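You operate a simulated robot arm through the tools that you are given. There is no shell and no other tool.

You are at the controls of a simulated robot arm. One attempt, no reset.

JOB
Empty the blue cup into the tub of rice, close it and label it on the jar stand.
Fine: tub on the ring, the rice label in the slot, cup back. Set down upright: cup, tub.

The check looks at the end state, three seconds after you hand in, the way a careful person would. Anything else that was tipped, shoved, dropped, spilled or broken makes it a failure.

ROBOT AND FRAMES
A 6-joint arm with a two-finger parallel gripper, fixed in place. Base frame: the origin is on the floor under the middle of its stand, x ahead of it, y to its left, z up. Units: m, rad, N and s.
With the tool pointing down near the work surface it reaches from about 0.36 to 0.86 m from the base axis. Its first joint turns from -2.007 to 2.007 rad. Payload 3.43 kg.
Tool frame: the origin (TCP) lies between the finger pads and is the grasp point; the fingertips stand 0.034 m ahead of it; z points along the fingers, y is the line along which they close. Largest opening 0.128 m; finger width 0.024, thickness 0.012; the body of the gripper, 0.048 by 0.13 m, starts 0.096 m behind the TCP.
Orientation is that of the tool frame in the base frame, as a unit quaternion [w, x, y, z]. With the fingers straight down and closing along the base's y, the tool's x points along the base's -x, its y along +y and its z along -z.

CONTROLS
- The arm moves only by the tool apply_moves. Its argument "targets" is a list of rows, each an object of numbers (a shift or turn left out is 0, a gripper value left out holds the last): "rx", "ry", "rz": the turn, a rotation vector about the tool's x, y, z in rad; "x", "y", "z": the shift along the tool's x, y, z in cm; "fingers": the gripper command, from -1 (shut) to 1 (fully open), values between in proportion. In form: [{"rx": .., "ry": .., "rz": .., "x": .., "y": .., "z": .., "fingers": ..}, ...]. A call has 1 to 20 rows; each row shifts and turns the commanded pose from where the row before left it, along the tool's axes as they then stand. Rows are played at 5 a second. More than 0.05 m and 0.15 rad between two rows, or a gripper value outside its range, and nothing of the call is played. Where a pose cannot be reached the arm comes as near as it can. A force on the tool above 90 N (or 10 N above the force at the start of the call, whichever is more), or a blocked arm, ends the call early, and 0.2 s more pass. The fingers move at their own pace (about 0.108 m/s each) and stop on an object; they squeeze with about 31 N. The grip force told is the motor's: it shows also when the fingers shut on nothing. Time passes only in rows, and 0.2 s behind the last, so rows that do not move let the fingers close. It gives the time, the measured TCP pose, the force on the tool (base axes), the opening and the grip force at its end, in the units of the frame above (readings bear some noise), with the torque about the TCP (base axes, N m) and any sound that the robot's microphone picked up.
- Cameras (640 x 400 px; columns grow to the right, rows downward): "scene" is fixed at [0.4023, 0.5004, 1.6494]; the picture's right is [-0.85, -0.53, 0.00], its down [-0.41, 0.67, -0.62] and it looks along [0.33, -0.52, -0.79] (base axes); focal length 344 px, centre (320, 200). "wrist" rides on the gripper at [0.076, -0.011, -0.16] in the tool frame; the picture's right is [0.15, 0.99, 0.00], its down [-0.88, 0.13, -0.46] and it looks along [-0.45, 0.07, 0.89] (tool axes); focal length 234 px, centre (320, 200).
- snapshot(camera): a new picture of that camera. The clock stands still meanwhile.
- lift_body(by): moves the trunk up (or, below 0, down) by that many m; the arm rides with it, the base frame stays. It gives what a move gives, with no picture.
- pixel_to_xyz(camera, pixels): for up to 12 pixels [column, row] of the newest picture of that camera ("zoom" is the newest enlarged one), the place [x, y, z] in the base frame of the surface seen there, good to about 0.002 m. The clock stands still meanwhile.
- enlarge(camera, box): a new picture of the part [left, top, right, bottom] of that camera's present view, enlarged. The clock stands still meanwhile.
- hand_in(): hands the job in; it is judged then, once.

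Leave the gripper open and the arm clear of the work at the hand-in unless told otherwise.

The tools are called after ">>>" by a JSON object that holds its "op" and its "data". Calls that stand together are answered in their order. apply_moves: Moves the arm, as the interface text tells. Its arguments: {"type":"object","properties":{"targets":{"type":"array"}},"required":["targets"]} The other tools are called the same way: lift_body (by) moves the trunk up or down; snapshot (camera) takes a picture; pixel_to_xyz (camera, pixels) gives the place of the surface under pixels of a picture; enlarge (camera, box) takes an enlarged picture of a part of a camera's view; hand_in () hands the job in.

At the start:

```text
t: 0.0
tool_pos: [0.4255, 0.2228, 1.2839]
tool_rot: [0.001, 0.0, 1.0, 0.0]
force: [0.0, -0.5, 0.5]
torque: [-0.01, -0.01, -0.01]
opening: 0.1278
grip_force: 0.1
trunk travel left (down, up): [-0.65, 0.14]
```

scene: 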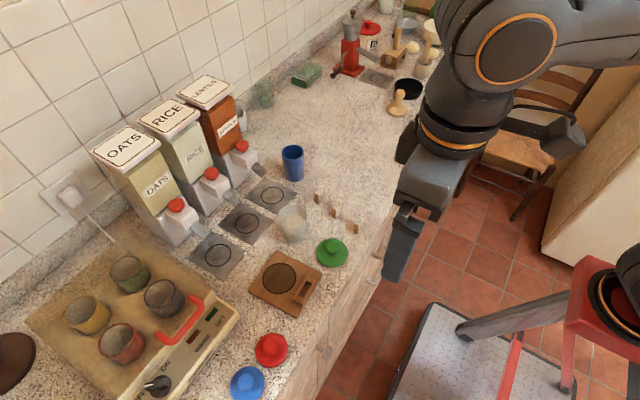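
wrist: 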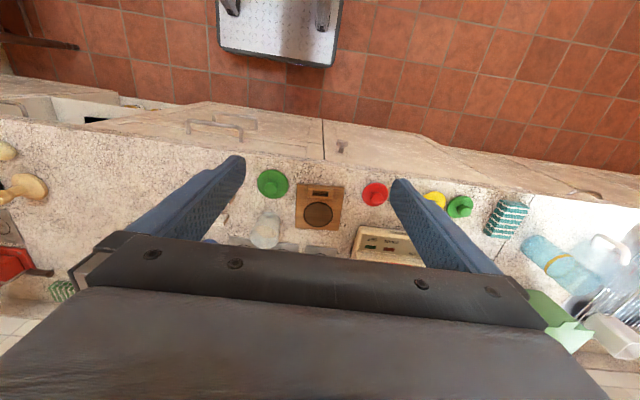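

I see a kitchen counter with three dispensers (oats, rice, lentils), a blue cup near (292,163), a clear tub near (293,223), some small tags near (335,205), a wooden stand near (285,282), coloured lids. I'll look closer at each region first.

>>> {"op": "enlarge", "data": {"camera": "scene", "box": [200, 130, 380, 242]}}

>>> {"op": "enlarge", "data": {"camera": "scene", "box": [200, 220, 380, 332]}}

>>> {"op": "enlarge", "data": {"camera": "scene", "box": [20, 220, 340, 400]}}

>>> {"op": "enlarge", "data": {"camera": "scene", "box": [80, 60, 300, 200]}}

>>> {"op": "enlarge", "data": {"camera": "wrist", "box": [220, 150, 420, 275]}}

```text
3.56 times, centred on (290, 186) of scene
```

zoom: 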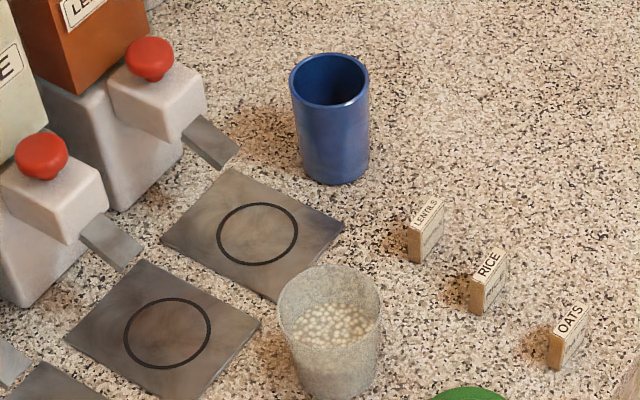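

```text
3.56 times, centred on (290, 276) of scene
```

zoom: 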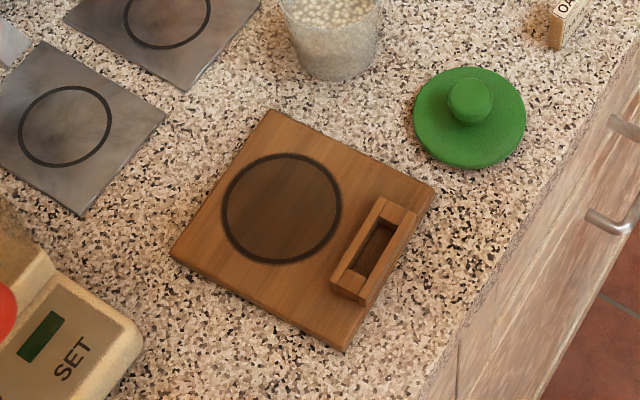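

```text
2.00 times, centred on (180, 310) of scene
```

zoom: 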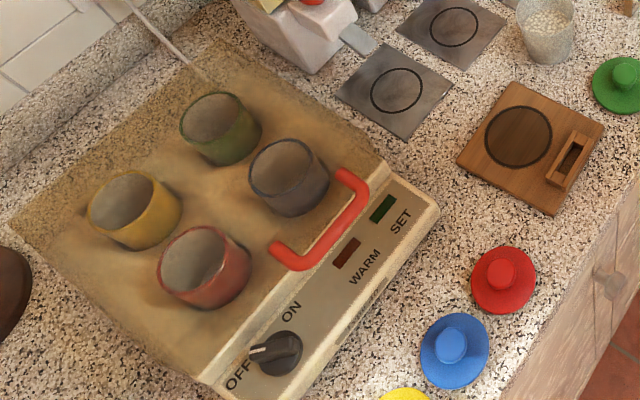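

```text
2.86 times, centred on (190, 130) of scene
```

zoom: 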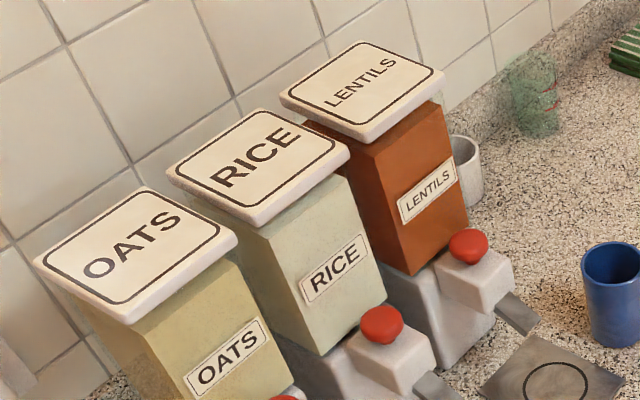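

```text
3.20 times, centred on (320, 212) of wrist
```

zoom: 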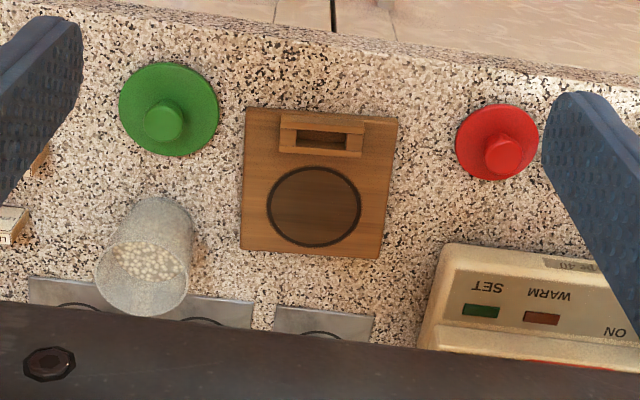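

I'll measure key surfaces: the blue cup rim and base, tub rim and base, labels, stand ring, slot, and lids.

>>> {"op": "enlarge", "data": {"camera": "scene", "box": [250, 130, 350, 192]}}

```text
6.40 times, centred on (300, 161) of scene
```

zoom: 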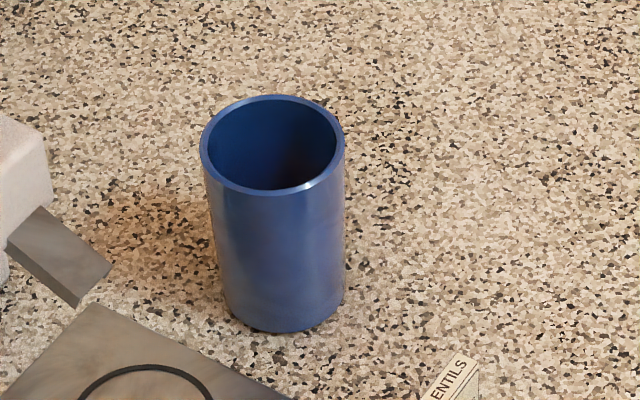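

The blue cup's rim spans columns 200–345 in the zoom, rows 95–195. Measuring rim points, the inside, and base.

>>> {"op": "pixel_to_xyz", "data": {"camera": "zoom", "pixels": [[204, 140], [341, 145], [272, 98], [270, 191], [300, 165], [260, 130], [275, 331], [232, 310], [330, 310], [275, 260], [450, 200], [100, 220]]}}

>>> {"op": "pixel_to_xyz", "data": {"camera": "scene", "pixels": [[293, 222], [292, 240], [279, 215], [307, 215], [293, 206], [330, 250], [331, 248], [346, 253], [317, 253], [279, 278], [303, 293], [250, 244]]}}

```text
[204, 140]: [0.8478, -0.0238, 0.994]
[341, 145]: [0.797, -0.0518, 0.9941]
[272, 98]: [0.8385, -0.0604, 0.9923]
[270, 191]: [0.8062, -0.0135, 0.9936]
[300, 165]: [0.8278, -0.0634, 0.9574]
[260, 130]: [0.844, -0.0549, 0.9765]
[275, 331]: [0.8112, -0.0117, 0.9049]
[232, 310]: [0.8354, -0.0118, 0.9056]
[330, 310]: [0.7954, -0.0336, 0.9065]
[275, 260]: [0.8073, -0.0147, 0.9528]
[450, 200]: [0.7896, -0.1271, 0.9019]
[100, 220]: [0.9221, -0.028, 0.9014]
```

```text
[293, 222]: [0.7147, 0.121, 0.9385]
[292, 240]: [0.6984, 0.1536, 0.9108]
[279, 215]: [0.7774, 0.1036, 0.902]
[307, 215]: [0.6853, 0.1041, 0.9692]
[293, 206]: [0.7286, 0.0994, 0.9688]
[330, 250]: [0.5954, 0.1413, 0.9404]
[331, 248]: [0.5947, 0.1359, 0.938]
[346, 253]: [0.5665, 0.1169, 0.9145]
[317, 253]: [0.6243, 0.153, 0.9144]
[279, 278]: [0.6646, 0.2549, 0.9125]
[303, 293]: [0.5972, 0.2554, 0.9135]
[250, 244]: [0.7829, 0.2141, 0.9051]
```

The blue cup is about 6 cm across, centred near (0.822, -0.037), counter at 0.902. Now zooming on the tub.

>>> {"op": "enlarge", "data": {"camera": "scene", "box": [250, 192, 350, 254]}}

```text
6.40 times, centred on (300, 223) of scene
```

zoom: 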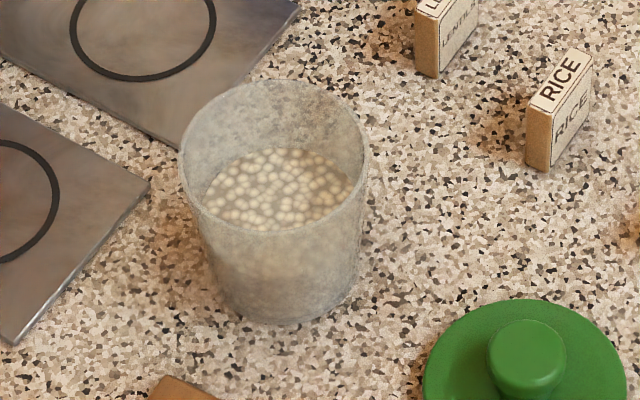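

Measuring the tub rim, its fill level, base, and the RICE label and lid.

>>> {"op": "pixel_to_xyz", "data": {"camera": "zoom", "pixels": [[181, 160], [367, 160], [272, 82], [278, 230], [275, 190], [240, 180], [320, 180], [270, 322], [225, 300], [340, 295], [275, 270], [300, 160]]}}

>>> {"op": "pixel_to_xyz", "data": {"camera": "zoom", "pixels": [[535, 105], [585, 55], [560, 82], [529, 163], [548, 170], [590, 125], [550, 115], [530, 345], [528, 395], [430, 370], [615, 340], [540, 305]]}}

```text
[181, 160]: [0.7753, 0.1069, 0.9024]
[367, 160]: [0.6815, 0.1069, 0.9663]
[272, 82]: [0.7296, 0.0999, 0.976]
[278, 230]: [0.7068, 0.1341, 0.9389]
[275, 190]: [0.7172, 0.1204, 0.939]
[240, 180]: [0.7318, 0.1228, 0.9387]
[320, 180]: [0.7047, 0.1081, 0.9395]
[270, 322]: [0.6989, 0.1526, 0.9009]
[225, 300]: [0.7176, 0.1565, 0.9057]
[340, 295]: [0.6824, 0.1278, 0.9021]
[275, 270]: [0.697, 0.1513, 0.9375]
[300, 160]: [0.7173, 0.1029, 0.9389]
```

```text
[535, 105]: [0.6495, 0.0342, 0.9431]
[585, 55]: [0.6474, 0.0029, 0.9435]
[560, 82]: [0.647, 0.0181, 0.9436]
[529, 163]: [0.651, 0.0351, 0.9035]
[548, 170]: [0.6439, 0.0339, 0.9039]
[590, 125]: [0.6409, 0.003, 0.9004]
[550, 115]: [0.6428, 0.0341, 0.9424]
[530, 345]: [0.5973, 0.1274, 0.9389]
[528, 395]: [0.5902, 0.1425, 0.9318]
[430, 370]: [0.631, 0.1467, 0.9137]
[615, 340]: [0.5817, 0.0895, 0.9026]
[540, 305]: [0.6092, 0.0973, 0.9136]
```

The RICE label is a small block (about 1 × 3.2 × 4.2 cm). Next, I'll zoom in on the stand, and on the lids.

>>> {"op": "enlarge", "data": {"camera": "scene", "box": [240, 232, 352, 302]}}

```text
5.71 times, centred on (296, 267) of scene
```

zoom: 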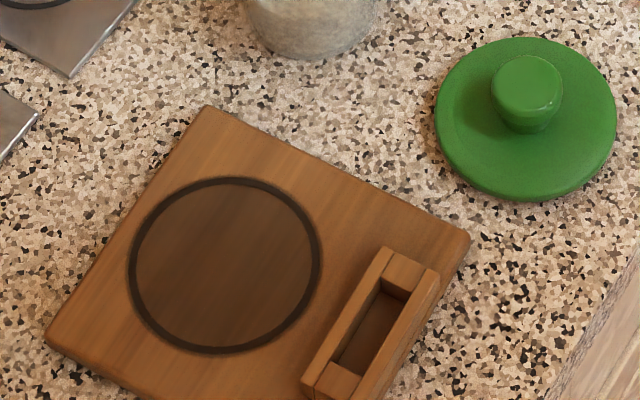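

Measuring stand corners, ring, slot and green lid.

>>> {"op": "pixel_to_xyz", "data": {"camera": "zoom", "pixels": [[207, 108], [466, 236], [50, 338], [132, 262], [318, 245], [215, 182], [228, 350], [225, 265], [370, 330], [384, 293], [405, 303], [345, 360]]}}

>>> {"op": "pixel_to_xyz", "data": {"camera": "zoom", "pixels": [[386, 252], [433, 273], [308, 380], [350, 395], [437, 105], [614, 125], [530, 42], [520, 195], [500, 85], [560, 90], [528, 60], [526, 110]]}}

```text
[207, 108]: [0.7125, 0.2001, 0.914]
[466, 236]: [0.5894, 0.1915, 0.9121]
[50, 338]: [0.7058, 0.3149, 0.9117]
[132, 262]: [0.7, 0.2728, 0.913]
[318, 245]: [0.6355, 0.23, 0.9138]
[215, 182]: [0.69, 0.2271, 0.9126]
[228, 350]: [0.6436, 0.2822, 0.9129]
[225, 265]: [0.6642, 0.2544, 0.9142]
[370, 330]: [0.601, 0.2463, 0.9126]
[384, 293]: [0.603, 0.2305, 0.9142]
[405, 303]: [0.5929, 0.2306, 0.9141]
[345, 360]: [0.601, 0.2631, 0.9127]
```

```text
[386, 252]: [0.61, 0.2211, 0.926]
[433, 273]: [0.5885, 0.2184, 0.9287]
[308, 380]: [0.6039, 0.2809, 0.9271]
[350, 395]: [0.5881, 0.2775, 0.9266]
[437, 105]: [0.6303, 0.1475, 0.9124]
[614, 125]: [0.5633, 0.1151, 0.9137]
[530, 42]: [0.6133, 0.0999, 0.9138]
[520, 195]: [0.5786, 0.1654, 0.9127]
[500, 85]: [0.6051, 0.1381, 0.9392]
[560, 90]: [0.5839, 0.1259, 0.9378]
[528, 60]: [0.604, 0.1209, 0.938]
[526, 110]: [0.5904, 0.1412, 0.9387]
```

The stand ring is ~7.5 cm across centred near (0.667, 0.253); the slot is near (0.598, 0.249). The green lid near the stand is ~7.6 cm across. Let me compare the other lids.

>>> {"op": "enlarge", "data": {"camera": "scene", "box": [200, 320, 328, 400]}}

>>> {"op": "enlarge", "data": {"camera": "wrist", "box": [330, 160, 530, 285]}}

```text
5.00 times, centred on (264, 360) of scene
```

zoom: 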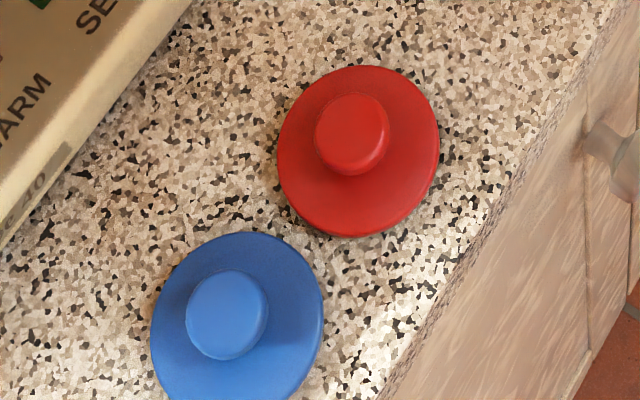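

```text
3.20 times, centred on (430, 222) of wrist
```

zoom: 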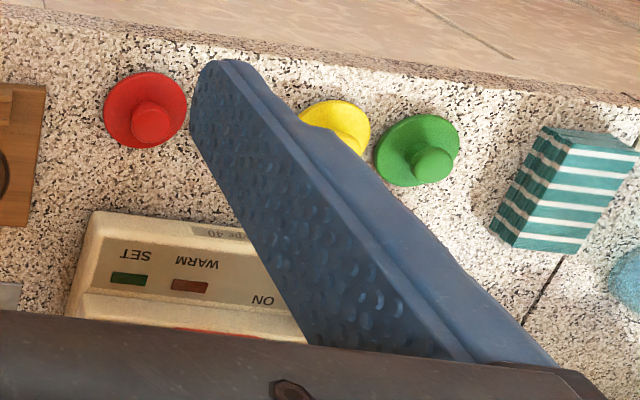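

Checking red lid size from the scene picture pixels (256,350)–(287,350) for comparison.

>>> {"op": "snapshot", "data": {"camera": "scene"}}

>>> {"op": "pixel_to_xyz", "data": {"camera": "scene", "pixels": [[256, 350], [287, 350], [273, 334], [270, 366], [270, 346], [316, 247], [346, 254]]}}

```text
taken
```

scene: 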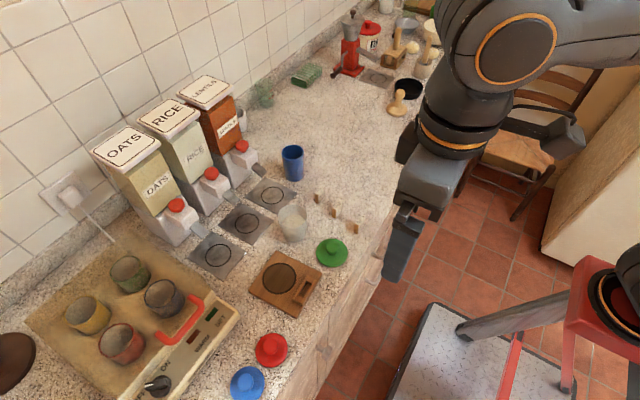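

```text
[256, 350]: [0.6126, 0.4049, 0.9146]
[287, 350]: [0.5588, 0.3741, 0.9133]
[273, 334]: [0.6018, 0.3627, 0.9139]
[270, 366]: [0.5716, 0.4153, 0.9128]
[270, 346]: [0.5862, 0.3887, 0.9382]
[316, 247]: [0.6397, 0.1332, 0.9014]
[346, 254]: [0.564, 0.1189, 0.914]
```

The red lid is only ~6.2 cm (it belongs with the coloured pots), so the 7.6 cm green lid by the stand is the one for the ~7.2 cm tub. Next I move the arm above, high over the work, to look into the cup and the tub with the wrist camera.

>>> {"op": "apply_moves", "data": {"targets": [{"x": -2, "y": -3.2, "z": 0.8, "fingers": 1}, {"x": -2, "y": -3.2, "z": 0.8}, {"x": -2, "y": -3.2, "z": 0.8}, {"x": -2, "y": -3.2, "z": 0.8}, {"x": -2, "y": -3.2, "z": 0.8}, {"x": -2, "y": -3.2, "z": 0.8}, {"x": -2, "y": -3.2, "z": 0.8}, {"x": -2, "y": -3.2, "z": 0.8}]}}

>>> {"op": "snapshot", "data": {"camera": "wrist"}}

>>> {"op": "snapshot", "data": {"camera": "scene"}}

```text
t: 1.8
tool_pos: [0.5845, -0.0326, 1.2188]
tool_rot: [0.0, 0.0, 1.0, 0.0]
force: [-0.3, -0.5, 1.6]
torque: [-0.02, 0.0, 0.04]
opening: 0.1281
grip_force: 0.1
trunk travel left (down, up): [-0.65, 0.14]
```

```text
taken
```

wrist: 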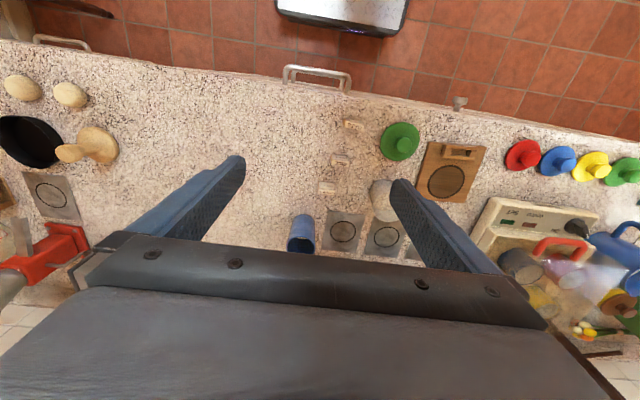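

```text
taken
```

scene: 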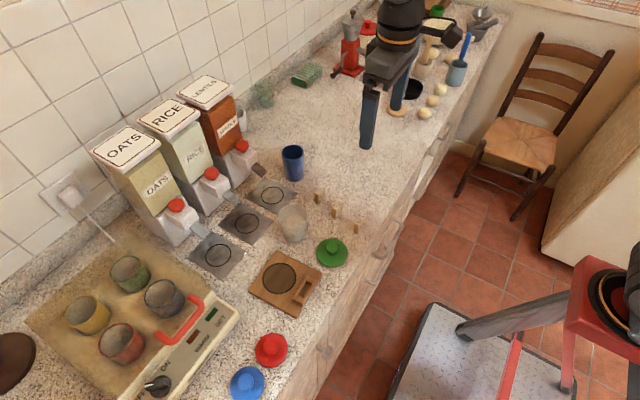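

From here the gripper hides the cup. I'll move forward about 18 cm, staying high, to look down into cup and tub.

>>> {"op": "apply_moves", "data": {"targets": [{"x": -4, "y": 0.6}, {"x": -4, "y": 0.6}, {"x": -4, "y": 0.6}, {"x": -4, "y": 0.6}, {"x": -2}]}}

>>> {"op": "snapshot", "data": {"camera": "wrist"}}

```text
t: 3.0
tool_pos: [0.7639, -0.0117, 1.2199]
tool_rot: [0.0, 0.0, 1.0, 0.0]
force: [0.1, -0.2, 0.1]
torque: [0.02, -0.03, -0.01]
opening: 0.1278
grip_force: 0.1
trunk travel left (down, up): [-0.65, 0.14]
```

```text
taken
```

wrist: 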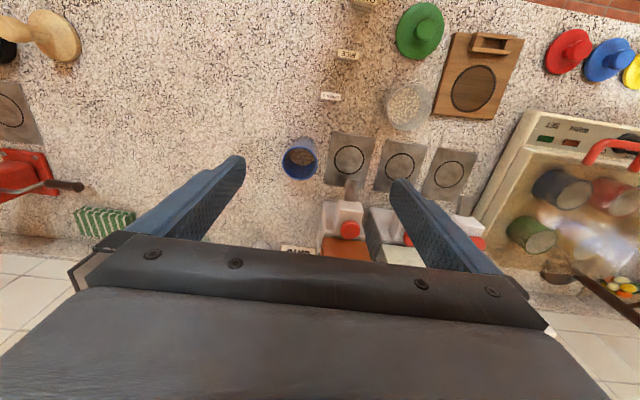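

Now I can see down into the cup at (300,158). Enlarging the cup, tub, labels and stand.

>>> {"op": "enlarge", "data": {"camera": "wrist", "box": [260, 130, 340, 180]}}

>>> {"op": "enlarge", "data": {"camera": "wrist", "box": [310, 0, 530, 138]}}

```text
8.00 times, centred on (300, 155) of wrist
```

zoom: 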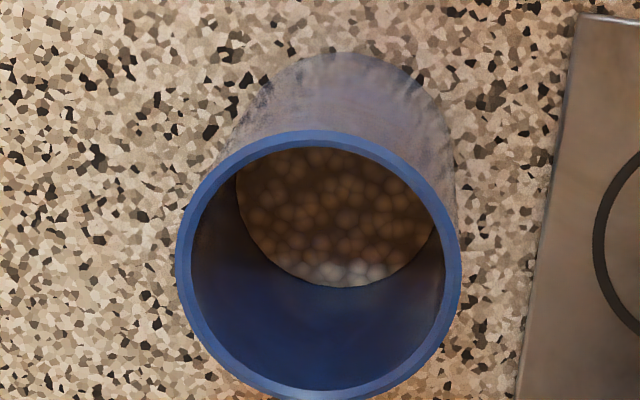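

```text
2.90 times, centred on (420, 69) of wrist
```

zoom: 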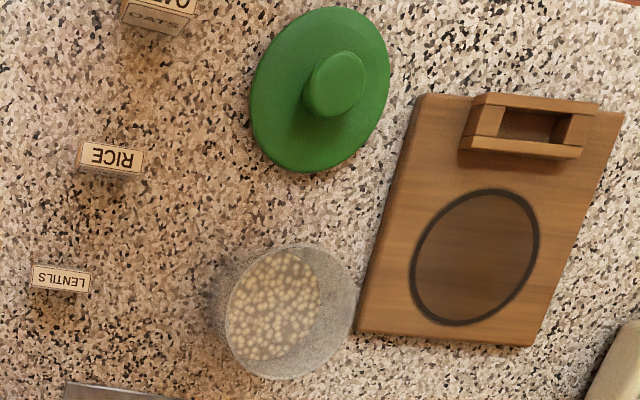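

The cup holds a shallow layer of grains. Measuring labels, tub, ring and slot in this top view.

>>> {"op": "pixel_to_xyz", "data": {"camera": "zoom", "pixels": [[32, 268], [92, 274], [78, 146], [145, 155], [80, 172], [142, 180], [62, 290], [158, 20], [225, 310], [354, 300], [318, 248], [272, 377]]}}

>>> {"op": "pixel_to_xyz", "data": {"camera": "zoom", "pixels": [[480, 97], [597, 108], [463, 148], [580, 157], [505, 118], [565, 122], [500, 138], [553, 142], [412, 262], [540, 245], [507, 190], [455, 322]]}}

>>> {"op": "pixel_to_xyz", "data": {"camera": "wrist", "pixels": [[282, 162], [318, 162], [300, 147], [300, 180], [302, 155], [300, 170], [405, 108], [335, 80], [475, 60]]}}

```text
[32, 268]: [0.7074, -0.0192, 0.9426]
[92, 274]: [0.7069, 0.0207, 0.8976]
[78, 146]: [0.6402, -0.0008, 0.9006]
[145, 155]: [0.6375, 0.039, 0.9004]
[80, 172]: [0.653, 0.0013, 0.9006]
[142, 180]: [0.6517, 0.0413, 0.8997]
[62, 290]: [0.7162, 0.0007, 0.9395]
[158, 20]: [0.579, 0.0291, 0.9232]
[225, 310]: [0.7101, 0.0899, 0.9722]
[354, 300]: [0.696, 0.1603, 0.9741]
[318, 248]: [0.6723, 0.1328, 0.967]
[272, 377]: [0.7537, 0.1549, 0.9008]
```

```text
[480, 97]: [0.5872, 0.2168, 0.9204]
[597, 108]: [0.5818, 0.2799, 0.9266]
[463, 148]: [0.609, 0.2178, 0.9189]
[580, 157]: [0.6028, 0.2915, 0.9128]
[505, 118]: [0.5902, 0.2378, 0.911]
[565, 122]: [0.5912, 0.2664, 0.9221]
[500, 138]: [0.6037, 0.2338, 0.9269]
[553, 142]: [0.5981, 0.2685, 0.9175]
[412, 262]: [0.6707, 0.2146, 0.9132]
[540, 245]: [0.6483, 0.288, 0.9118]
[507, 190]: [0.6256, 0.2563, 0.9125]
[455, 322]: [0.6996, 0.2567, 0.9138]
```

```text
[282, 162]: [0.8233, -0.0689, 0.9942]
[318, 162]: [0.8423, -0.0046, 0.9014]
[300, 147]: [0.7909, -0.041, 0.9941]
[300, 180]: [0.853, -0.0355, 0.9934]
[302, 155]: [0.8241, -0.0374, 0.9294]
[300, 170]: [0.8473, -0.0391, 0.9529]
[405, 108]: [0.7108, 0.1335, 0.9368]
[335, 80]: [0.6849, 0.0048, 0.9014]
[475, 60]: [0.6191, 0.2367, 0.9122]
```

Grain level in the cup is about 0.929, so it adds roughly 1.2 cm to the tub – it will fit. Before choosing the side grasp I check the dispenser spout next to the cup and the surroundings of the warmer.

>>> {"op": "enlarge", "data": {"camera": "wrist", "box": [260, 120, 420, 220]}}

>>> {"op": "pixel_to_xyz", "data": {"camera": "wrist", "pixels": [[352, 182], [345, 190], [361, 190], [352, 200], [330, 208], [350, 230], [330, 140], [330, 180], [370, 140], [372, 165], [520, 115], [500, 140]]}}

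```text
4.00 times, centred on (340, 170) of wrist
```

zoom: 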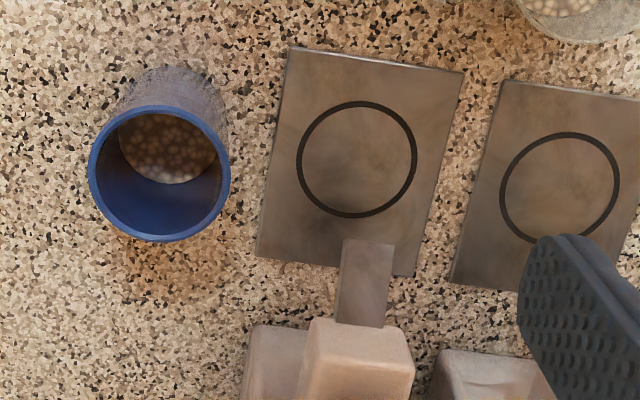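

```text
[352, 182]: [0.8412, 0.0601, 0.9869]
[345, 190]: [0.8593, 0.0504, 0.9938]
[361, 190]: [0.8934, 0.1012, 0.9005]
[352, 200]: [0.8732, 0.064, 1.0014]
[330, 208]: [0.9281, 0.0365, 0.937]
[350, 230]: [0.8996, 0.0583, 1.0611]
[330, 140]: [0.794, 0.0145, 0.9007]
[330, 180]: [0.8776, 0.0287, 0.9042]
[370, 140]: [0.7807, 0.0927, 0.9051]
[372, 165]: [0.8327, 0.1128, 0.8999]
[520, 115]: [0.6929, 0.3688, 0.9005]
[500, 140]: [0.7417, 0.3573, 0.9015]
```

The lentil spout tip is at (0.84, 0.06, 0.987), so I'll open the fingers only partly for the cup later. First I'll move the tub (only 3.5 cm of rice in it) to the stand. Moving to look at the tub from closer.

>>> {"op": "apply_moves", "data": {"targets": [{"x": 2.64, "y": 2.48, "z": 2}, {"x": 2.64, "y": 2.48, "z": 2}, {"x": 2.64, "y": 2.48, "z": 2}, {"x": 2.64, "y": 2.48, "z": 2}, {"x": 2.64, "y": 2.48, "z": 2}, {}]}}

>>> {"op": "snapshot", "data": {"camera": "wrist"}}

>>> {"op": "enlarge", "data": {"camera": "wrist", "box": [240, 140, 400, 240]}}

```text
t: 4.4
tool_pos: [0.6351, 0.116, 1.1215]
tool_rot: [0.0, 0.0, 1.0, 0.0]
force: [-0.3, 0.4, -0.2]
torque: [-0.01, 0.0, -0.01]
opening: 0.1278
grip_force: 0.1
trunk travel left (down, up): [-0.65, 0.14]
```

```text
taken
```

wrist: 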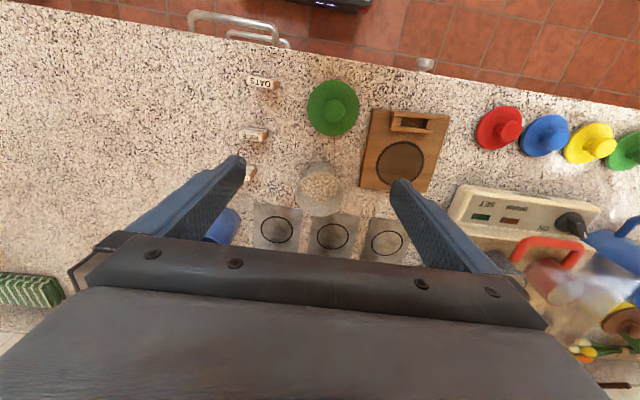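

```text
4.00 times, centred on (320, 190) of wrist
```

zoom: 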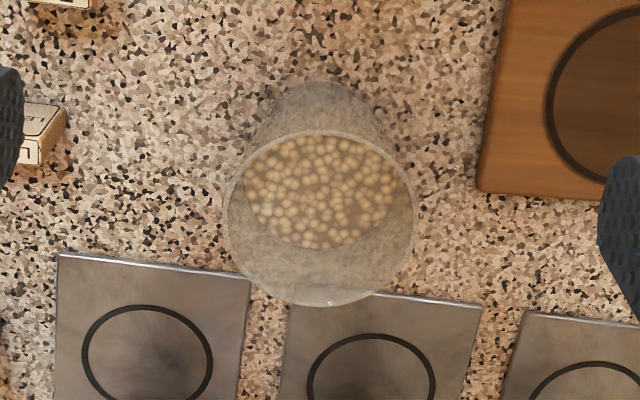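

Measuring rim points of the tub in this zoom.

>>> {"op": "pixel_to_xyz", "data": {"camera": "zoom", "pixels": [[225, 215], [415, 212], [320, 133], [325, 302], [252, 158], [390, 155], [250, 280], [395, 275], [320, 200], [330, 90], [280, 110], [375, 105]]}}

```text
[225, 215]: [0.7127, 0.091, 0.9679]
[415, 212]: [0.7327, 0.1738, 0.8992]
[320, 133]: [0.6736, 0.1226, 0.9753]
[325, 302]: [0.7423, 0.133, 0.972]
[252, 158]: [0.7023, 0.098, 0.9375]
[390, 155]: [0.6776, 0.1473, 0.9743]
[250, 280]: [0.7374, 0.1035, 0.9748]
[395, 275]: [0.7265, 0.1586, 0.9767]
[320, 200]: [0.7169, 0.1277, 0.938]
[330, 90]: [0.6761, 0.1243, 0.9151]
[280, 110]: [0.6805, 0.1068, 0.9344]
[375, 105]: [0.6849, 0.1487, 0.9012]
```

Tub rim centre ≈ (0.708, 0.127), outer radius ≈ 0.036, rim z ≈ 0.975. Enlarging the stand for precise ring and slot positions.

>>> {"op": "apply_moves", "data": {"targets": [{"x": 1.5, "y": 4}, {"x": 1.5, "y": 4}, {"x": 1.5, "y": 4}, {}]}}

>>> {"op": "enlarge", "data": {"camera": "wrist", "box": [240, 110, 400, 210]}}

```text
t: 5.4
tool_pos: [0.5895, 0.2365, 1.1212]
tool_rot: [0.0, 0.001, 1.0, -0.001]
force: [-0.6, 0.0, -0.1]
torque: [-0.01, -0.03, -0.05]
opening: 0.128
grip_force: 0.1
trunk travel left (down, up): [-0.65, 0.14]
```

```text
4.00 times, centred on (320, 160) of wrist
```

zoom: 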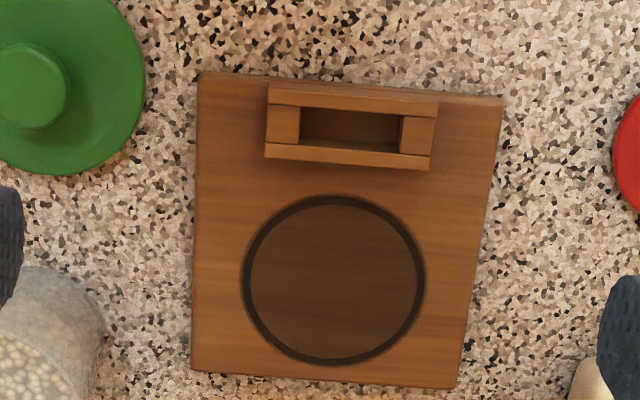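

>>> {"op": "pixel_to_xyz", "data": {"camera": "zoom", "pixels": [[243, 280], [424, 278], [332, 198], [335, 364], [334, 280], [202, 78], [500, 100], [194, 370], [452, 386]]}}

>>> {"op": "pixel_to_xyz", "data": {"camera": "zoom", "pixels": [[270, 86], [437, 100], [267, 155], [430, 166], [303, 108], [402, 117], [300, 138], [400, 146], [350, 128], [285, 125], [416, 135]]}}

```text
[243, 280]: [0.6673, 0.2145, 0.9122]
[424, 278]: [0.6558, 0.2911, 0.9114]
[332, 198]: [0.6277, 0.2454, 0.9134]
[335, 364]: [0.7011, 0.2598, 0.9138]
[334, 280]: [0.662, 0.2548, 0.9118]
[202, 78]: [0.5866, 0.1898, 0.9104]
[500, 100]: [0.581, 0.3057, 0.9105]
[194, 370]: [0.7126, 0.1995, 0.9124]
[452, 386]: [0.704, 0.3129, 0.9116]
```

```text
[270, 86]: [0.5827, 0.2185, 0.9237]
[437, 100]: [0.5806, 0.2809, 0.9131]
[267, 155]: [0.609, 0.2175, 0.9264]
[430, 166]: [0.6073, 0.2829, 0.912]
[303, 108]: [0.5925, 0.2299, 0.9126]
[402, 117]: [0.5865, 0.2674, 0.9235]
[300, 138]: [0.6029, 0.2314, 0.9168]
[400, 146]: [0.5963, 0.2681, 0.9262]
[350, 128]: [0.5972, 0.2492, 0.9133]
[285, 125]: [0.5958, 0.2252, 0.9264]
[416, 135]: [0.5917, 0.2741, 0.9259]
```

Ring centre ≈ (0.663, 0.253), radius ≈ 0.038; stand is turned about +3.7°. Now I go above the tub with fingers opened to ~10 cm.

>>> {"op": "apply_moves", "data": {"targets": [{"x": -2.96, "y": -2.74, "z": 1.28, "fingers": 0.5625}, {"x": -2.96, "y": -2.74, "z": 1.28}, {"x": -2.96, "y": -2.74, "z": 1.28}, {"x": -2.96, "y": -2.74, "z": 1.28}, {}, {}]}}

>>> {"op": "snapshot", "data": {"camera": "wrist"}}

>>> {"op": "snapshot", "data": {"camera": "scene"}}

```text
t: 6.8
tool_pos: [0.7055, 0.1262, 1.0695]
tool_rot: [0.0, 0.0, 1.0, 0.0]
force: [-0.2, 0.2, -0.5]
torque: [0.03, 0.01, -0.04]
opening: 0.1
grip_force: 0.1
trunk travel left (down, up): [-0.65, 0.14]
```

```text
taken
```

wrist: 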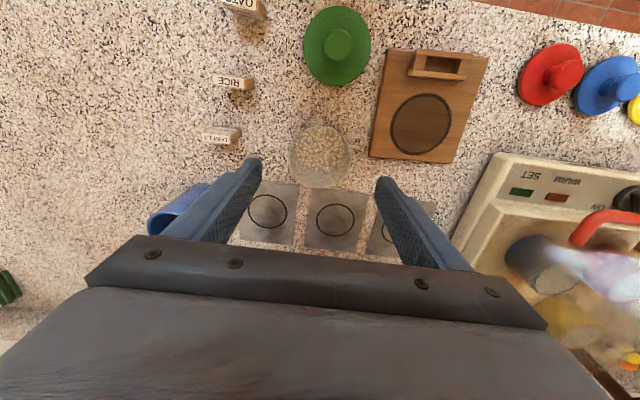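

```text
taken
```

scene: 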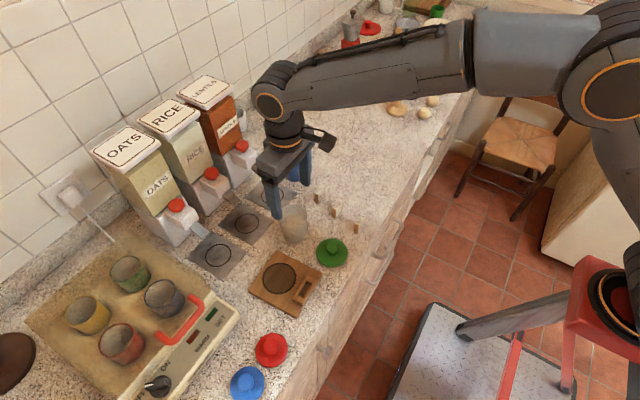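

The arm is right above the tub, with fingers on either side. Lowering about 10 cm so the pads meet the rim zone, watching force.

>>> {"op": "apply_moves", "data": {"targets": [{"x": -0.2, "z": 3}, {"z": 3}, {"z": 2.2}, {"z": 1.2}, {"z": 0.8}, {}]}}

>>> {"op": "enlarge", "data": {"camera": "scene", "box": [220, 160, 348, 240]}}

>>> {"op": "snapshot", "data": {"camera": "wrist"}}

```text
t: 8.2
tool_pos: [0.7103, 0.1266, 0.9672]
tool_rot: [0.0, 0.0, 1.0, 0.0]
force: [0.9, -0.3, 0.5]
torque: [-0.01, -0.01, 0.0]
opening: 0.0999
grip_force: 0.1
trunk travel left (down, up): [-0.65, 0.14]
```

```text
5.00 times, centred on (284, 200) of scene
```

zoom: 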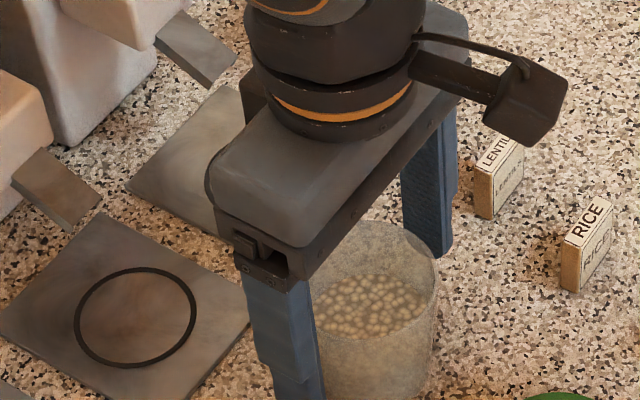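

```text
taken
```

wrist: 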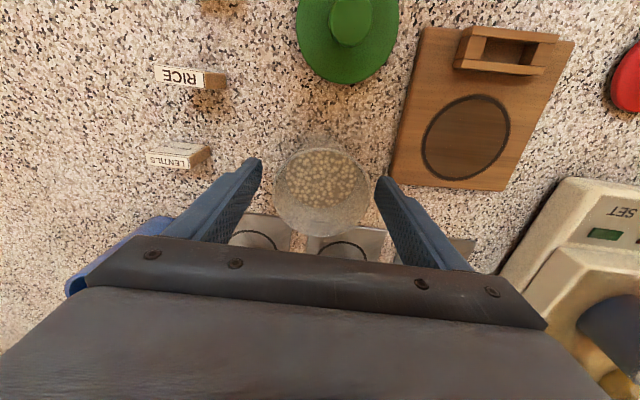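

Fingers straddle the tub; the tub centre in the picture is at (322,192), i.e. about 3–4 mm nearer than the tool. I shift back slightly and close the fingers step by step.

>>> {"op": "apply_moves", "data": {"targets": [{"x": 0.35, "y": 0.1}, {"fingers": 0.3}, {"fingers": 0.2}, {"fingers": 0.12}, {"fingers": 0.05}, {"fingers": -0.2}, {"fingers": -0.2}, {}]}}

>>> {"op": "snapshot", "data": {"camera": "wrist"}}

```text
t: 10.0
tool_pos: [0.7066, 0.1275, 0.97]
tool_rot: [0.0, 0.0, 1.0, 0.0]
force: [0.4, -0.3, -0.4]
torque: [0.02, -0.01, 0.03]
opening: 0.0695
grip_force: 30.7
trunk travel left (down, up): [-0.65, 0.14]
```

```text
taken
```

wrist: 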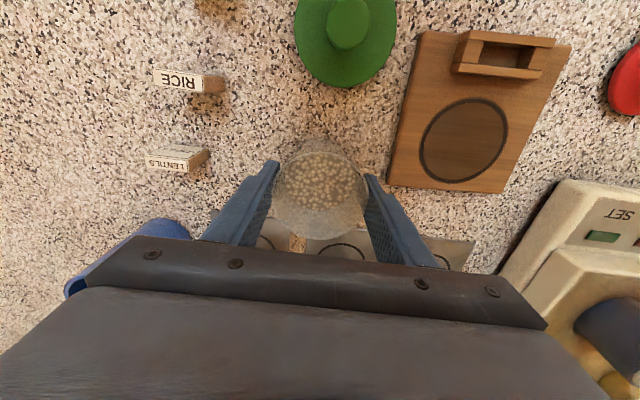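

The tub is held at 6.95 cm opening with 30.7 N. Lifting gently first by 1 cm, then to ~5 cm, and checking.

>>> {"op": "apply_moves", "data": {"targets": [{"z": -0.5}, {"z": -0.5}, {"z": -1}, {"z": -1}, {"z": -1}, {"z": -0.5}, {}]}}

>>> {"op": "enlarge", "data": {"camera": "scene", "box": [220, 150, 380, 250]}}

>>> {"op": "snapshot", "data": {"camera": "wrist"}}

```text
t: 11.6
tool_pos: [0.7045, 0.1266, 1.0117]
tool_rot: [0.0, 0.0, 1.0, 0.001]
force: [0.0, 0.1, -0.1]
torque: [-0.01, -0.01, -0.01]
opening: 0.0693
grip_force: 31.2
trunk travel left (down, up): [-0.65, 0.14]
```

```text
4.00 times, centred on (300, 200) of scene
```

zoom: 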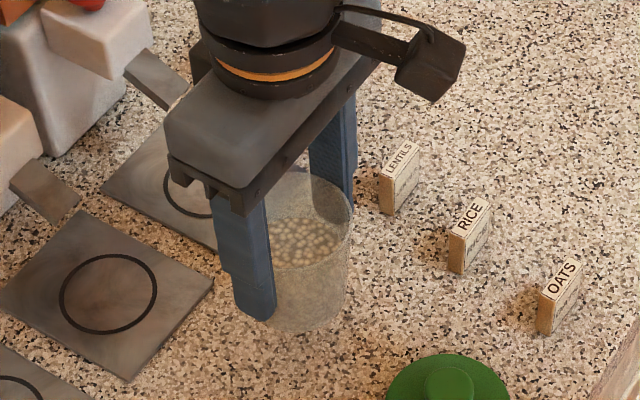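

```text
taken
```

wrist: 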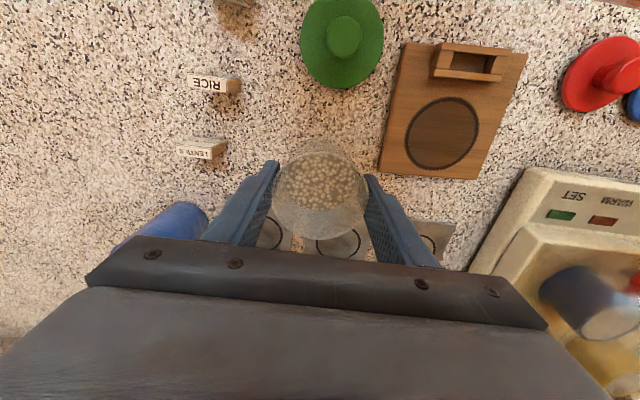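

The tub hangs upright. Let me check its exact position in the grip.

>>> {"op": "enlarge", "data": {"camera": "wrist", "box": [240, 130, 400, 230]}}

>>> {"op": "pixel_to_xyz", "data": {"camera": "zoom", "pixels": [[316, 95], [140, 250], [505, 245], [320, 420], [230, 380], [420, 380], [175, 150], [460, 150]]}}

```text
4.00 times, centred on (320, 180) of wrist
```

zoom: 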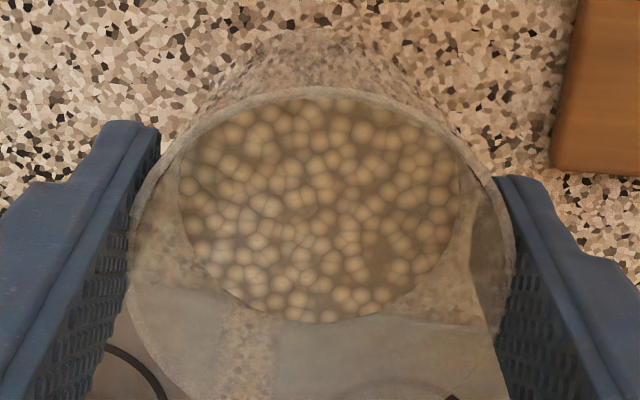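

```text
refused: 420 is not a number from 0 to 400
```

The tub sits centred in the grip (within ~2 mm). Carrying it smoothly over the ring: 4 cm back and 12.6 cm left.

>>> {"op": "apply_moves", "data": {"targets": [{"x": 0.2, "y": 0.6}, {"x": 0.4, "y": 1.2}, {"x": 0.6, "y": 1.8}, {"x": 0.6, "y": 1.9}, {"x": 0.6, "y": 1.9}, {"x": 0.6, "y": 1.9}, {"x": 0.5, "y": 1.5}, {"x": 0.35, "y": 1.2}, {"x": 0.2, "y": 0.6}, {}]}}

>>> {"op": "snapshot", "data": {"camera": "scene"}}

>>> {"op": "snapshot", "data": {"camera": "wrist"}}

```text
t: 13.8
tool_pos: [0.6625, 0.2538, 1.0101]
tool_rot: [0.0, 0.001, 1.0, 0.001]
force: [-0.2, 0.3, -1.3]
torque: [0.03, 0.02, 0.01]
opening: 0.0693
grip_force: 31.1
trunk travel left (down, up): [-0.65, 0.14]
```

```text
taken
```

scene: 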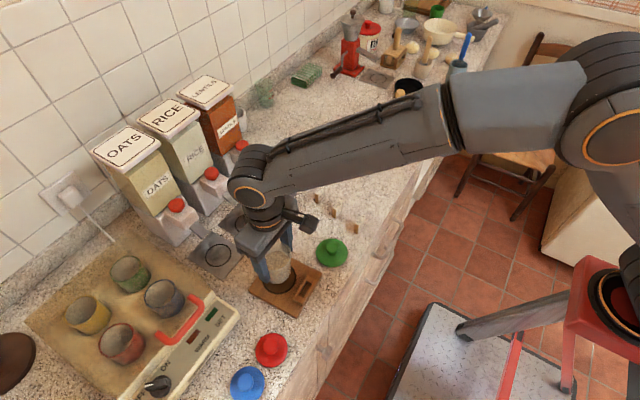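

```text
taken
```

wrist: 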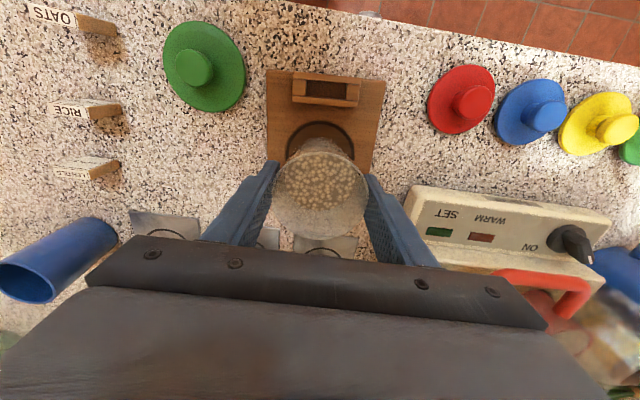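

TCP at (0.6625, 0.2538): over the ring. Lowering slowly; contact expected after ~2.9 cm.

>>> {"op": "apply_moves", "data": {"targets": [{"z": 0.8}, {"z": 0.8}, {"z": 0.5}, {"z": 0.3}, {"z": 0.2}, {}]}}

>>> {"op": "enlarge", "data": {"camera": "scene", "box": [220, 220, 348, 300]}}

>>> {"op": "enlarge", "data": {"camera": "wrist", "box": [220, 60, 420, 185]}}

```text
t: 15.2
tool_pos: [0.6652, 0.2535, 0.9858]
tool_rot: [0.0, 0.0, 1.0, 0.0]
force: [-0.1, 0.1, -0.2]
torque: [0.03, -0.01, 0.02]
opening: 0.0694
grip_force: 30.8
trunk travel left (down, up): [-0.65, 0.14]
```

```text
5.00 times, centred on (284, 260) of scene
```

zoom: 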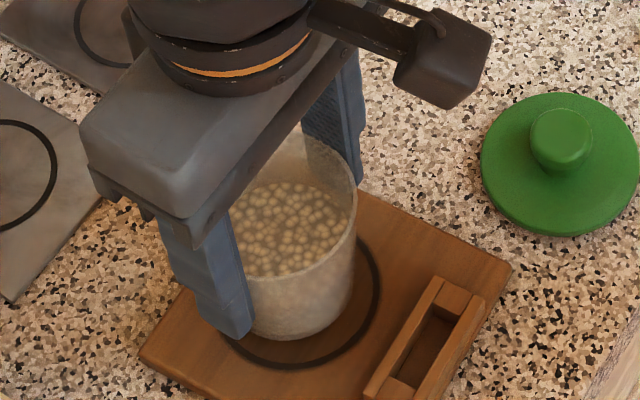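

```text
3.20 times, centred on (320, 122) of wrist
```

zoom: 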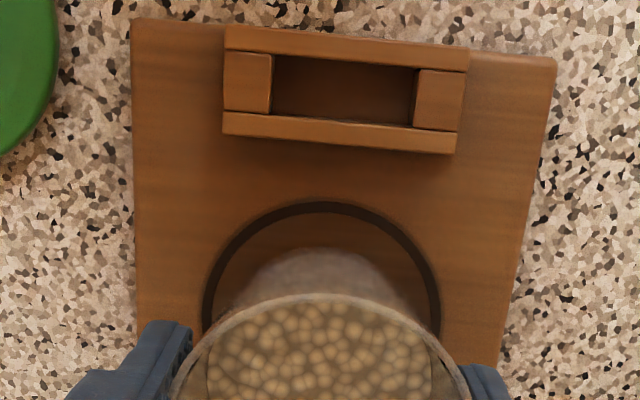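

The tub is nearly concentric with the ring, maybe 3 mm too far ahead. Shifting back 0.3 cm and lowering in small steps to touch.

>>> {"op": "apply_moves", "data": {"targets": [{"x": 0.3, "y": -0.1}, {"z": 0.2}, {"z": 0.2}, {"z": 0.1}, {}]}}

```text
t: 16.4
tool_pos: [0.663, 0.2524, 0.9787]
tool_rot: [0.0, 0.0, 1.0, 0.0]
force: [0.0, 0.8, -2.1]
torque: [0.0, 0.0, -0.01]
opening: 0.0692
grip_force: 30.6
trunk travel left (down, up): [-0.65, 0.14]
```

>>> {"op": "apply_moves", "data": {"targets": [{"z": 0.1}, {"z": 0.1}, {}]}}

>>> {"op": "enlarge", "data": {"camera": "scene", "box": [240, 230, 336, 290]}}

```text
t: 17.2
tool_pos: [0.6633, 0.2522, 0.9792]
tool_rot: [0.002, 0.0, 1.0, 0.0]
force: [-0.3, 2.2, 20.4]
torque: [0.04, 0.1, 0.03]
opening: 0.0693
grip_force: 30.6
trunk travel left (down, up): [-0.65, 0.14]
```

```text
6.67 times, centred on (288, 260) of scene
```

zoom: 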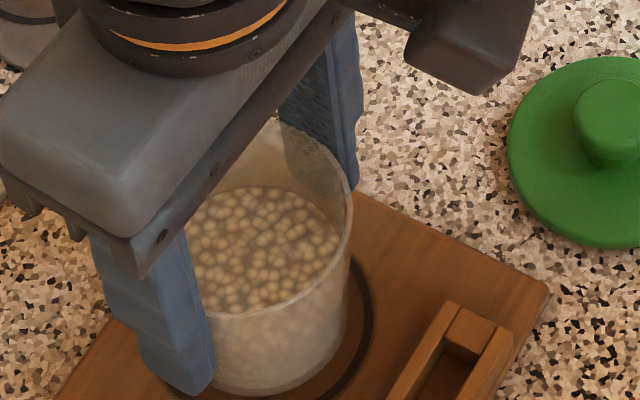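

20 N upward: the tub stands on the board. I relieve 1.5 mm and open the fingers gently.

>>> {"op": "apply_moves", "data": {"targets": [{"z": -0.15}, {}, {"fingers": 0.12}, {"fingers": 0.2}, {"fingers": 0.35}, {"fingers": 0.5}, {}]}}

>>> {"op": "enlarge", "data": {"camera": "scene", "box": [220, 220, 348, 300]}}

```text
t: 18.8
tool_pos: [0.6624, 0.252, 0.9778]
tool_rot: [0.0, -0.001, 1.0, 0.0]
force: [-1.0, 0.3, -0.7]
torque: [0.01, 0.01, -0.01]
opening: 0.0963
grip_force: 0.0
trunk travel left (down, up): [-0.65, 0.14]
```

```text
5.00 times, centred on (284, 260) of scene
```

zoom: 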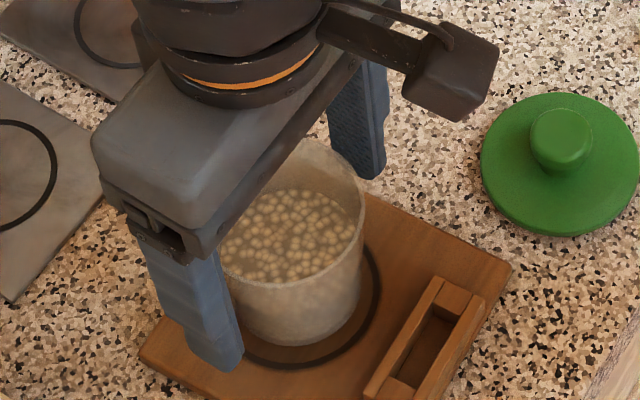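

The tub stands upright on the ring. Raising straight up and looking at it.

>>> {"op": "apply_moves", "data": {"targets": [{"z": -1.5}, {"z": -3}, {"z": -4}, {"z": -4}, {"z": -4}, {"x": 3}, {"x": 3}, {}]}}

>>> {"op": "snapshot", "data": {"camera": "wrist"}}

>>> {"op": "enlarge", "data": {"camera": "wrist", "box": [240, 130, 400, 230]}}

```text
t: 20.6
tool_pos: [0.604, 0.2522, 1.1452]
tool_rot: [0.0, -0.001, 1.0, 0.0]
force: [0.3, -0.9, -0.2]
torque: [-0.02, 0.03, -0.01]
opening: 0.0962
grip_force: 0.0
trunk travel left (down, up): [-0.65, 0.14]
```

```text
taken
```

wrist: 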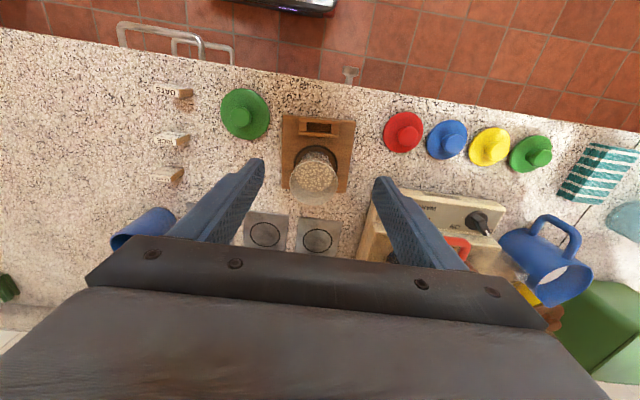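

```text
4.00 times, centred on (320, 180) of wrist
```

zoom: 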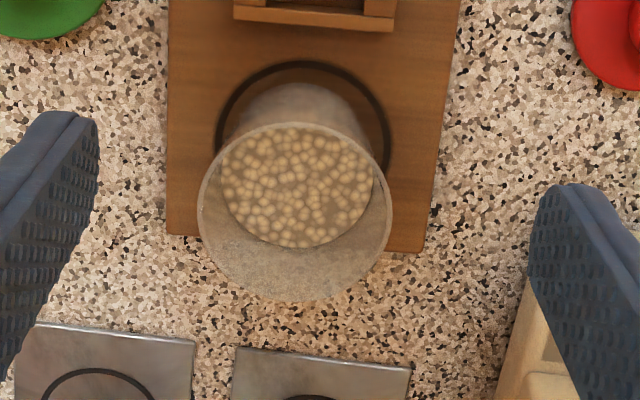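

The tub is on the ring. I notice another blue vessel with a handle at (555,255); let me look at that to be sure which one is the "blue cup".

>>> {"op": "enlarge", "data": {"camera": "wrist", "box": [480, 190, 640, 290]}}

>>> {"op": "pixel_to_xyz", "data": {"camera": "wrist", "pixels": [[570, 285], [540, 265], [555, 270], [520, 240], [590, 165], [610, 310]]}}

>>> {"op": "pixel_to_xyz", "data": {"camera": "zoom", "pixels": [[320, 200], [390, 280], [250, 180]]}}

```text
4.00 times, centred on (560, 240) of wrist
```

zoom: 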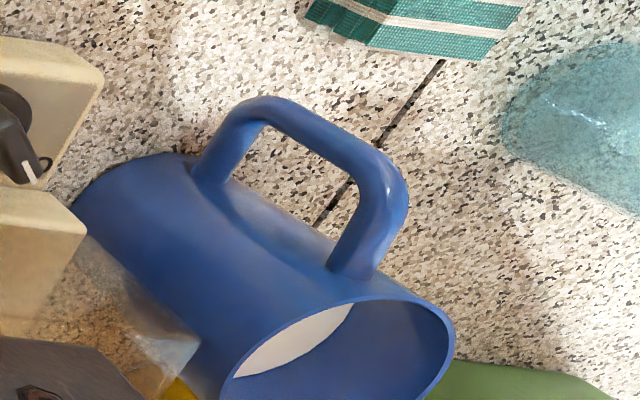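

```text
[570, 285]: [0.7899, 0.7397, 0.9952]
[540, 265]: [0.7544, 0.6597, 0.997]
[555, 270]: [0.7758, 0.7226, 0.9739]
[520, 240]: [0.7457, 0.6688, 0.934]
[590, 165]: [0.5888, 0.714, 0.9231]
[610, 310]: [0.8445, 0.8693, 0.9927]
```

```text
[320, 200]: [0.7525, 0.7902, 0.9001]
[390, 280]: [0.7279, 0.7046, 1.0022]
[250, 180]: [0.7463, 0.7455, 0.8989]
```

That one is a large blue mug with a handle and no grains; the cup with grains beside the tub is the blue cup. Moving high to a spot before the blue cup and turning the tool: yaw +20° and pitch up so it points forward, 25° below horizontal.

>>> {"op": "apply_moves", "data": {"targets": [{"x": -0.95, "y": -4.15, "z": -0.31}, {"x": -0.95, "y": -4.15, "z": -0.31}, {"x": -0.95, "y": -4.15, "z": -0.31}, {"x": -0.95, "y": -4.15, "z": -0.31}, {"x": -0.95, "y": -4.15, "z": -0.31}, {"x": -0.95, "y": -4.15, "z": -0.31}, {"x": -0.95, "y": -4.15, "z": -0.31}, {"x": -0.95, "y": -4.15, "z": -0.31}, {"rz": -0.1163}, {"rz": -0.1163}, {"rz": -0.1164}, {}]}}

>>> {"op": "apply_moves", "data": {"targets": [{"ry": -0.142}, {"ry": -0.142}, {"ry": -0.142}, {"ry": -0.142}, {}]}}

>>> {"op": "snapshot", "data": {"camera": "scene"}}

```text
t: 23.2
tool_pos: [0.6772, -0.08, 1.1698]
tool_rot: [0.0, -0.174, 0.985, 0.0]
force: [0.0, -0.6, 0.6]
torque: [0.01, -0.02, 0.01]
opening: 0.0961
grip_force: 0.1
trunk travel left (down, up): [-0.65, 0.14]
```

```text
t: 24.4
tool_pos: [0.6782, -0.0812, 1.17]
tool_rot: [0.277, -0.167, 0.945, 0.049]
force: [-0.7, 0.6, 0.4]
torque: [0.02, 0.01, 0.03]
opening: 0.0959
grip_force: 0.0
trunk travel left (down, up): [-0.65, 0.14]
```

```text
taken
```

scene: 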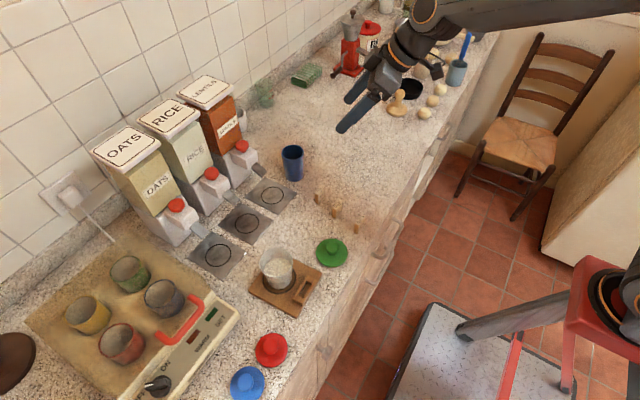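

The tool pitches forward as intended. Continuing to full pitch.

>>> {"op": "apply_moves", "data": {"targets": [{"ry": -0.142}, {"ry": -0.142}, {"ry": -0.142}, {"ry": -0.142}, {}]}}

>>> {"op": "snapshot", "data": {"camera": "scene"}}

>>> {"op": "snapshot", "data": {"camera": "wrist"}}

```text
t: 25.6
tool_pos: [0.6769, -0.0808, 1.1691]
tool_rot: [0.531, -0.145, 0.83, 0.093]
force: [-0.2, -0.4, 0.3]
torque: [0.01, -0.03, -0.01]
opening: 0.096
grip_force: 0.0
trunk travel left (down, up): [-0.65, 0.14]
```

```text
taken
```

scene: 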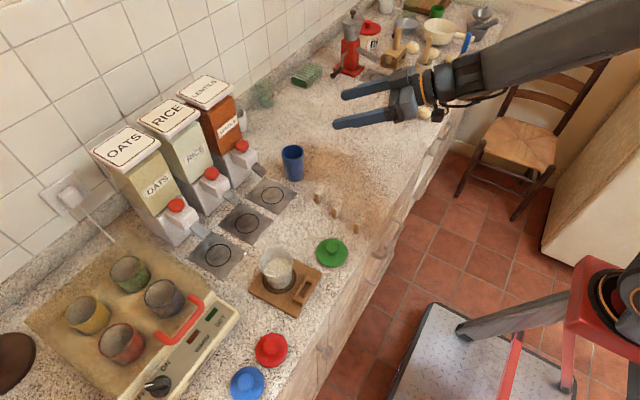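

```text
taken
```

wrist: 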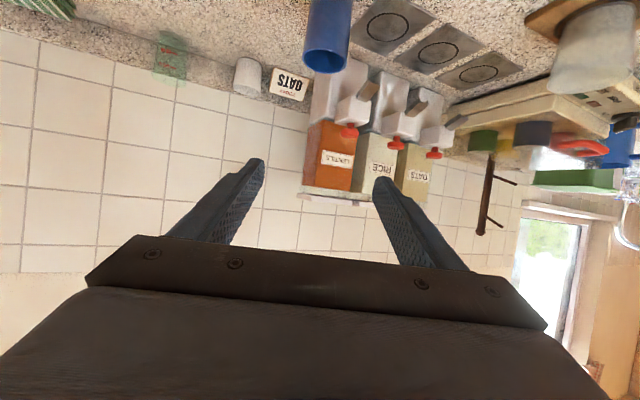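

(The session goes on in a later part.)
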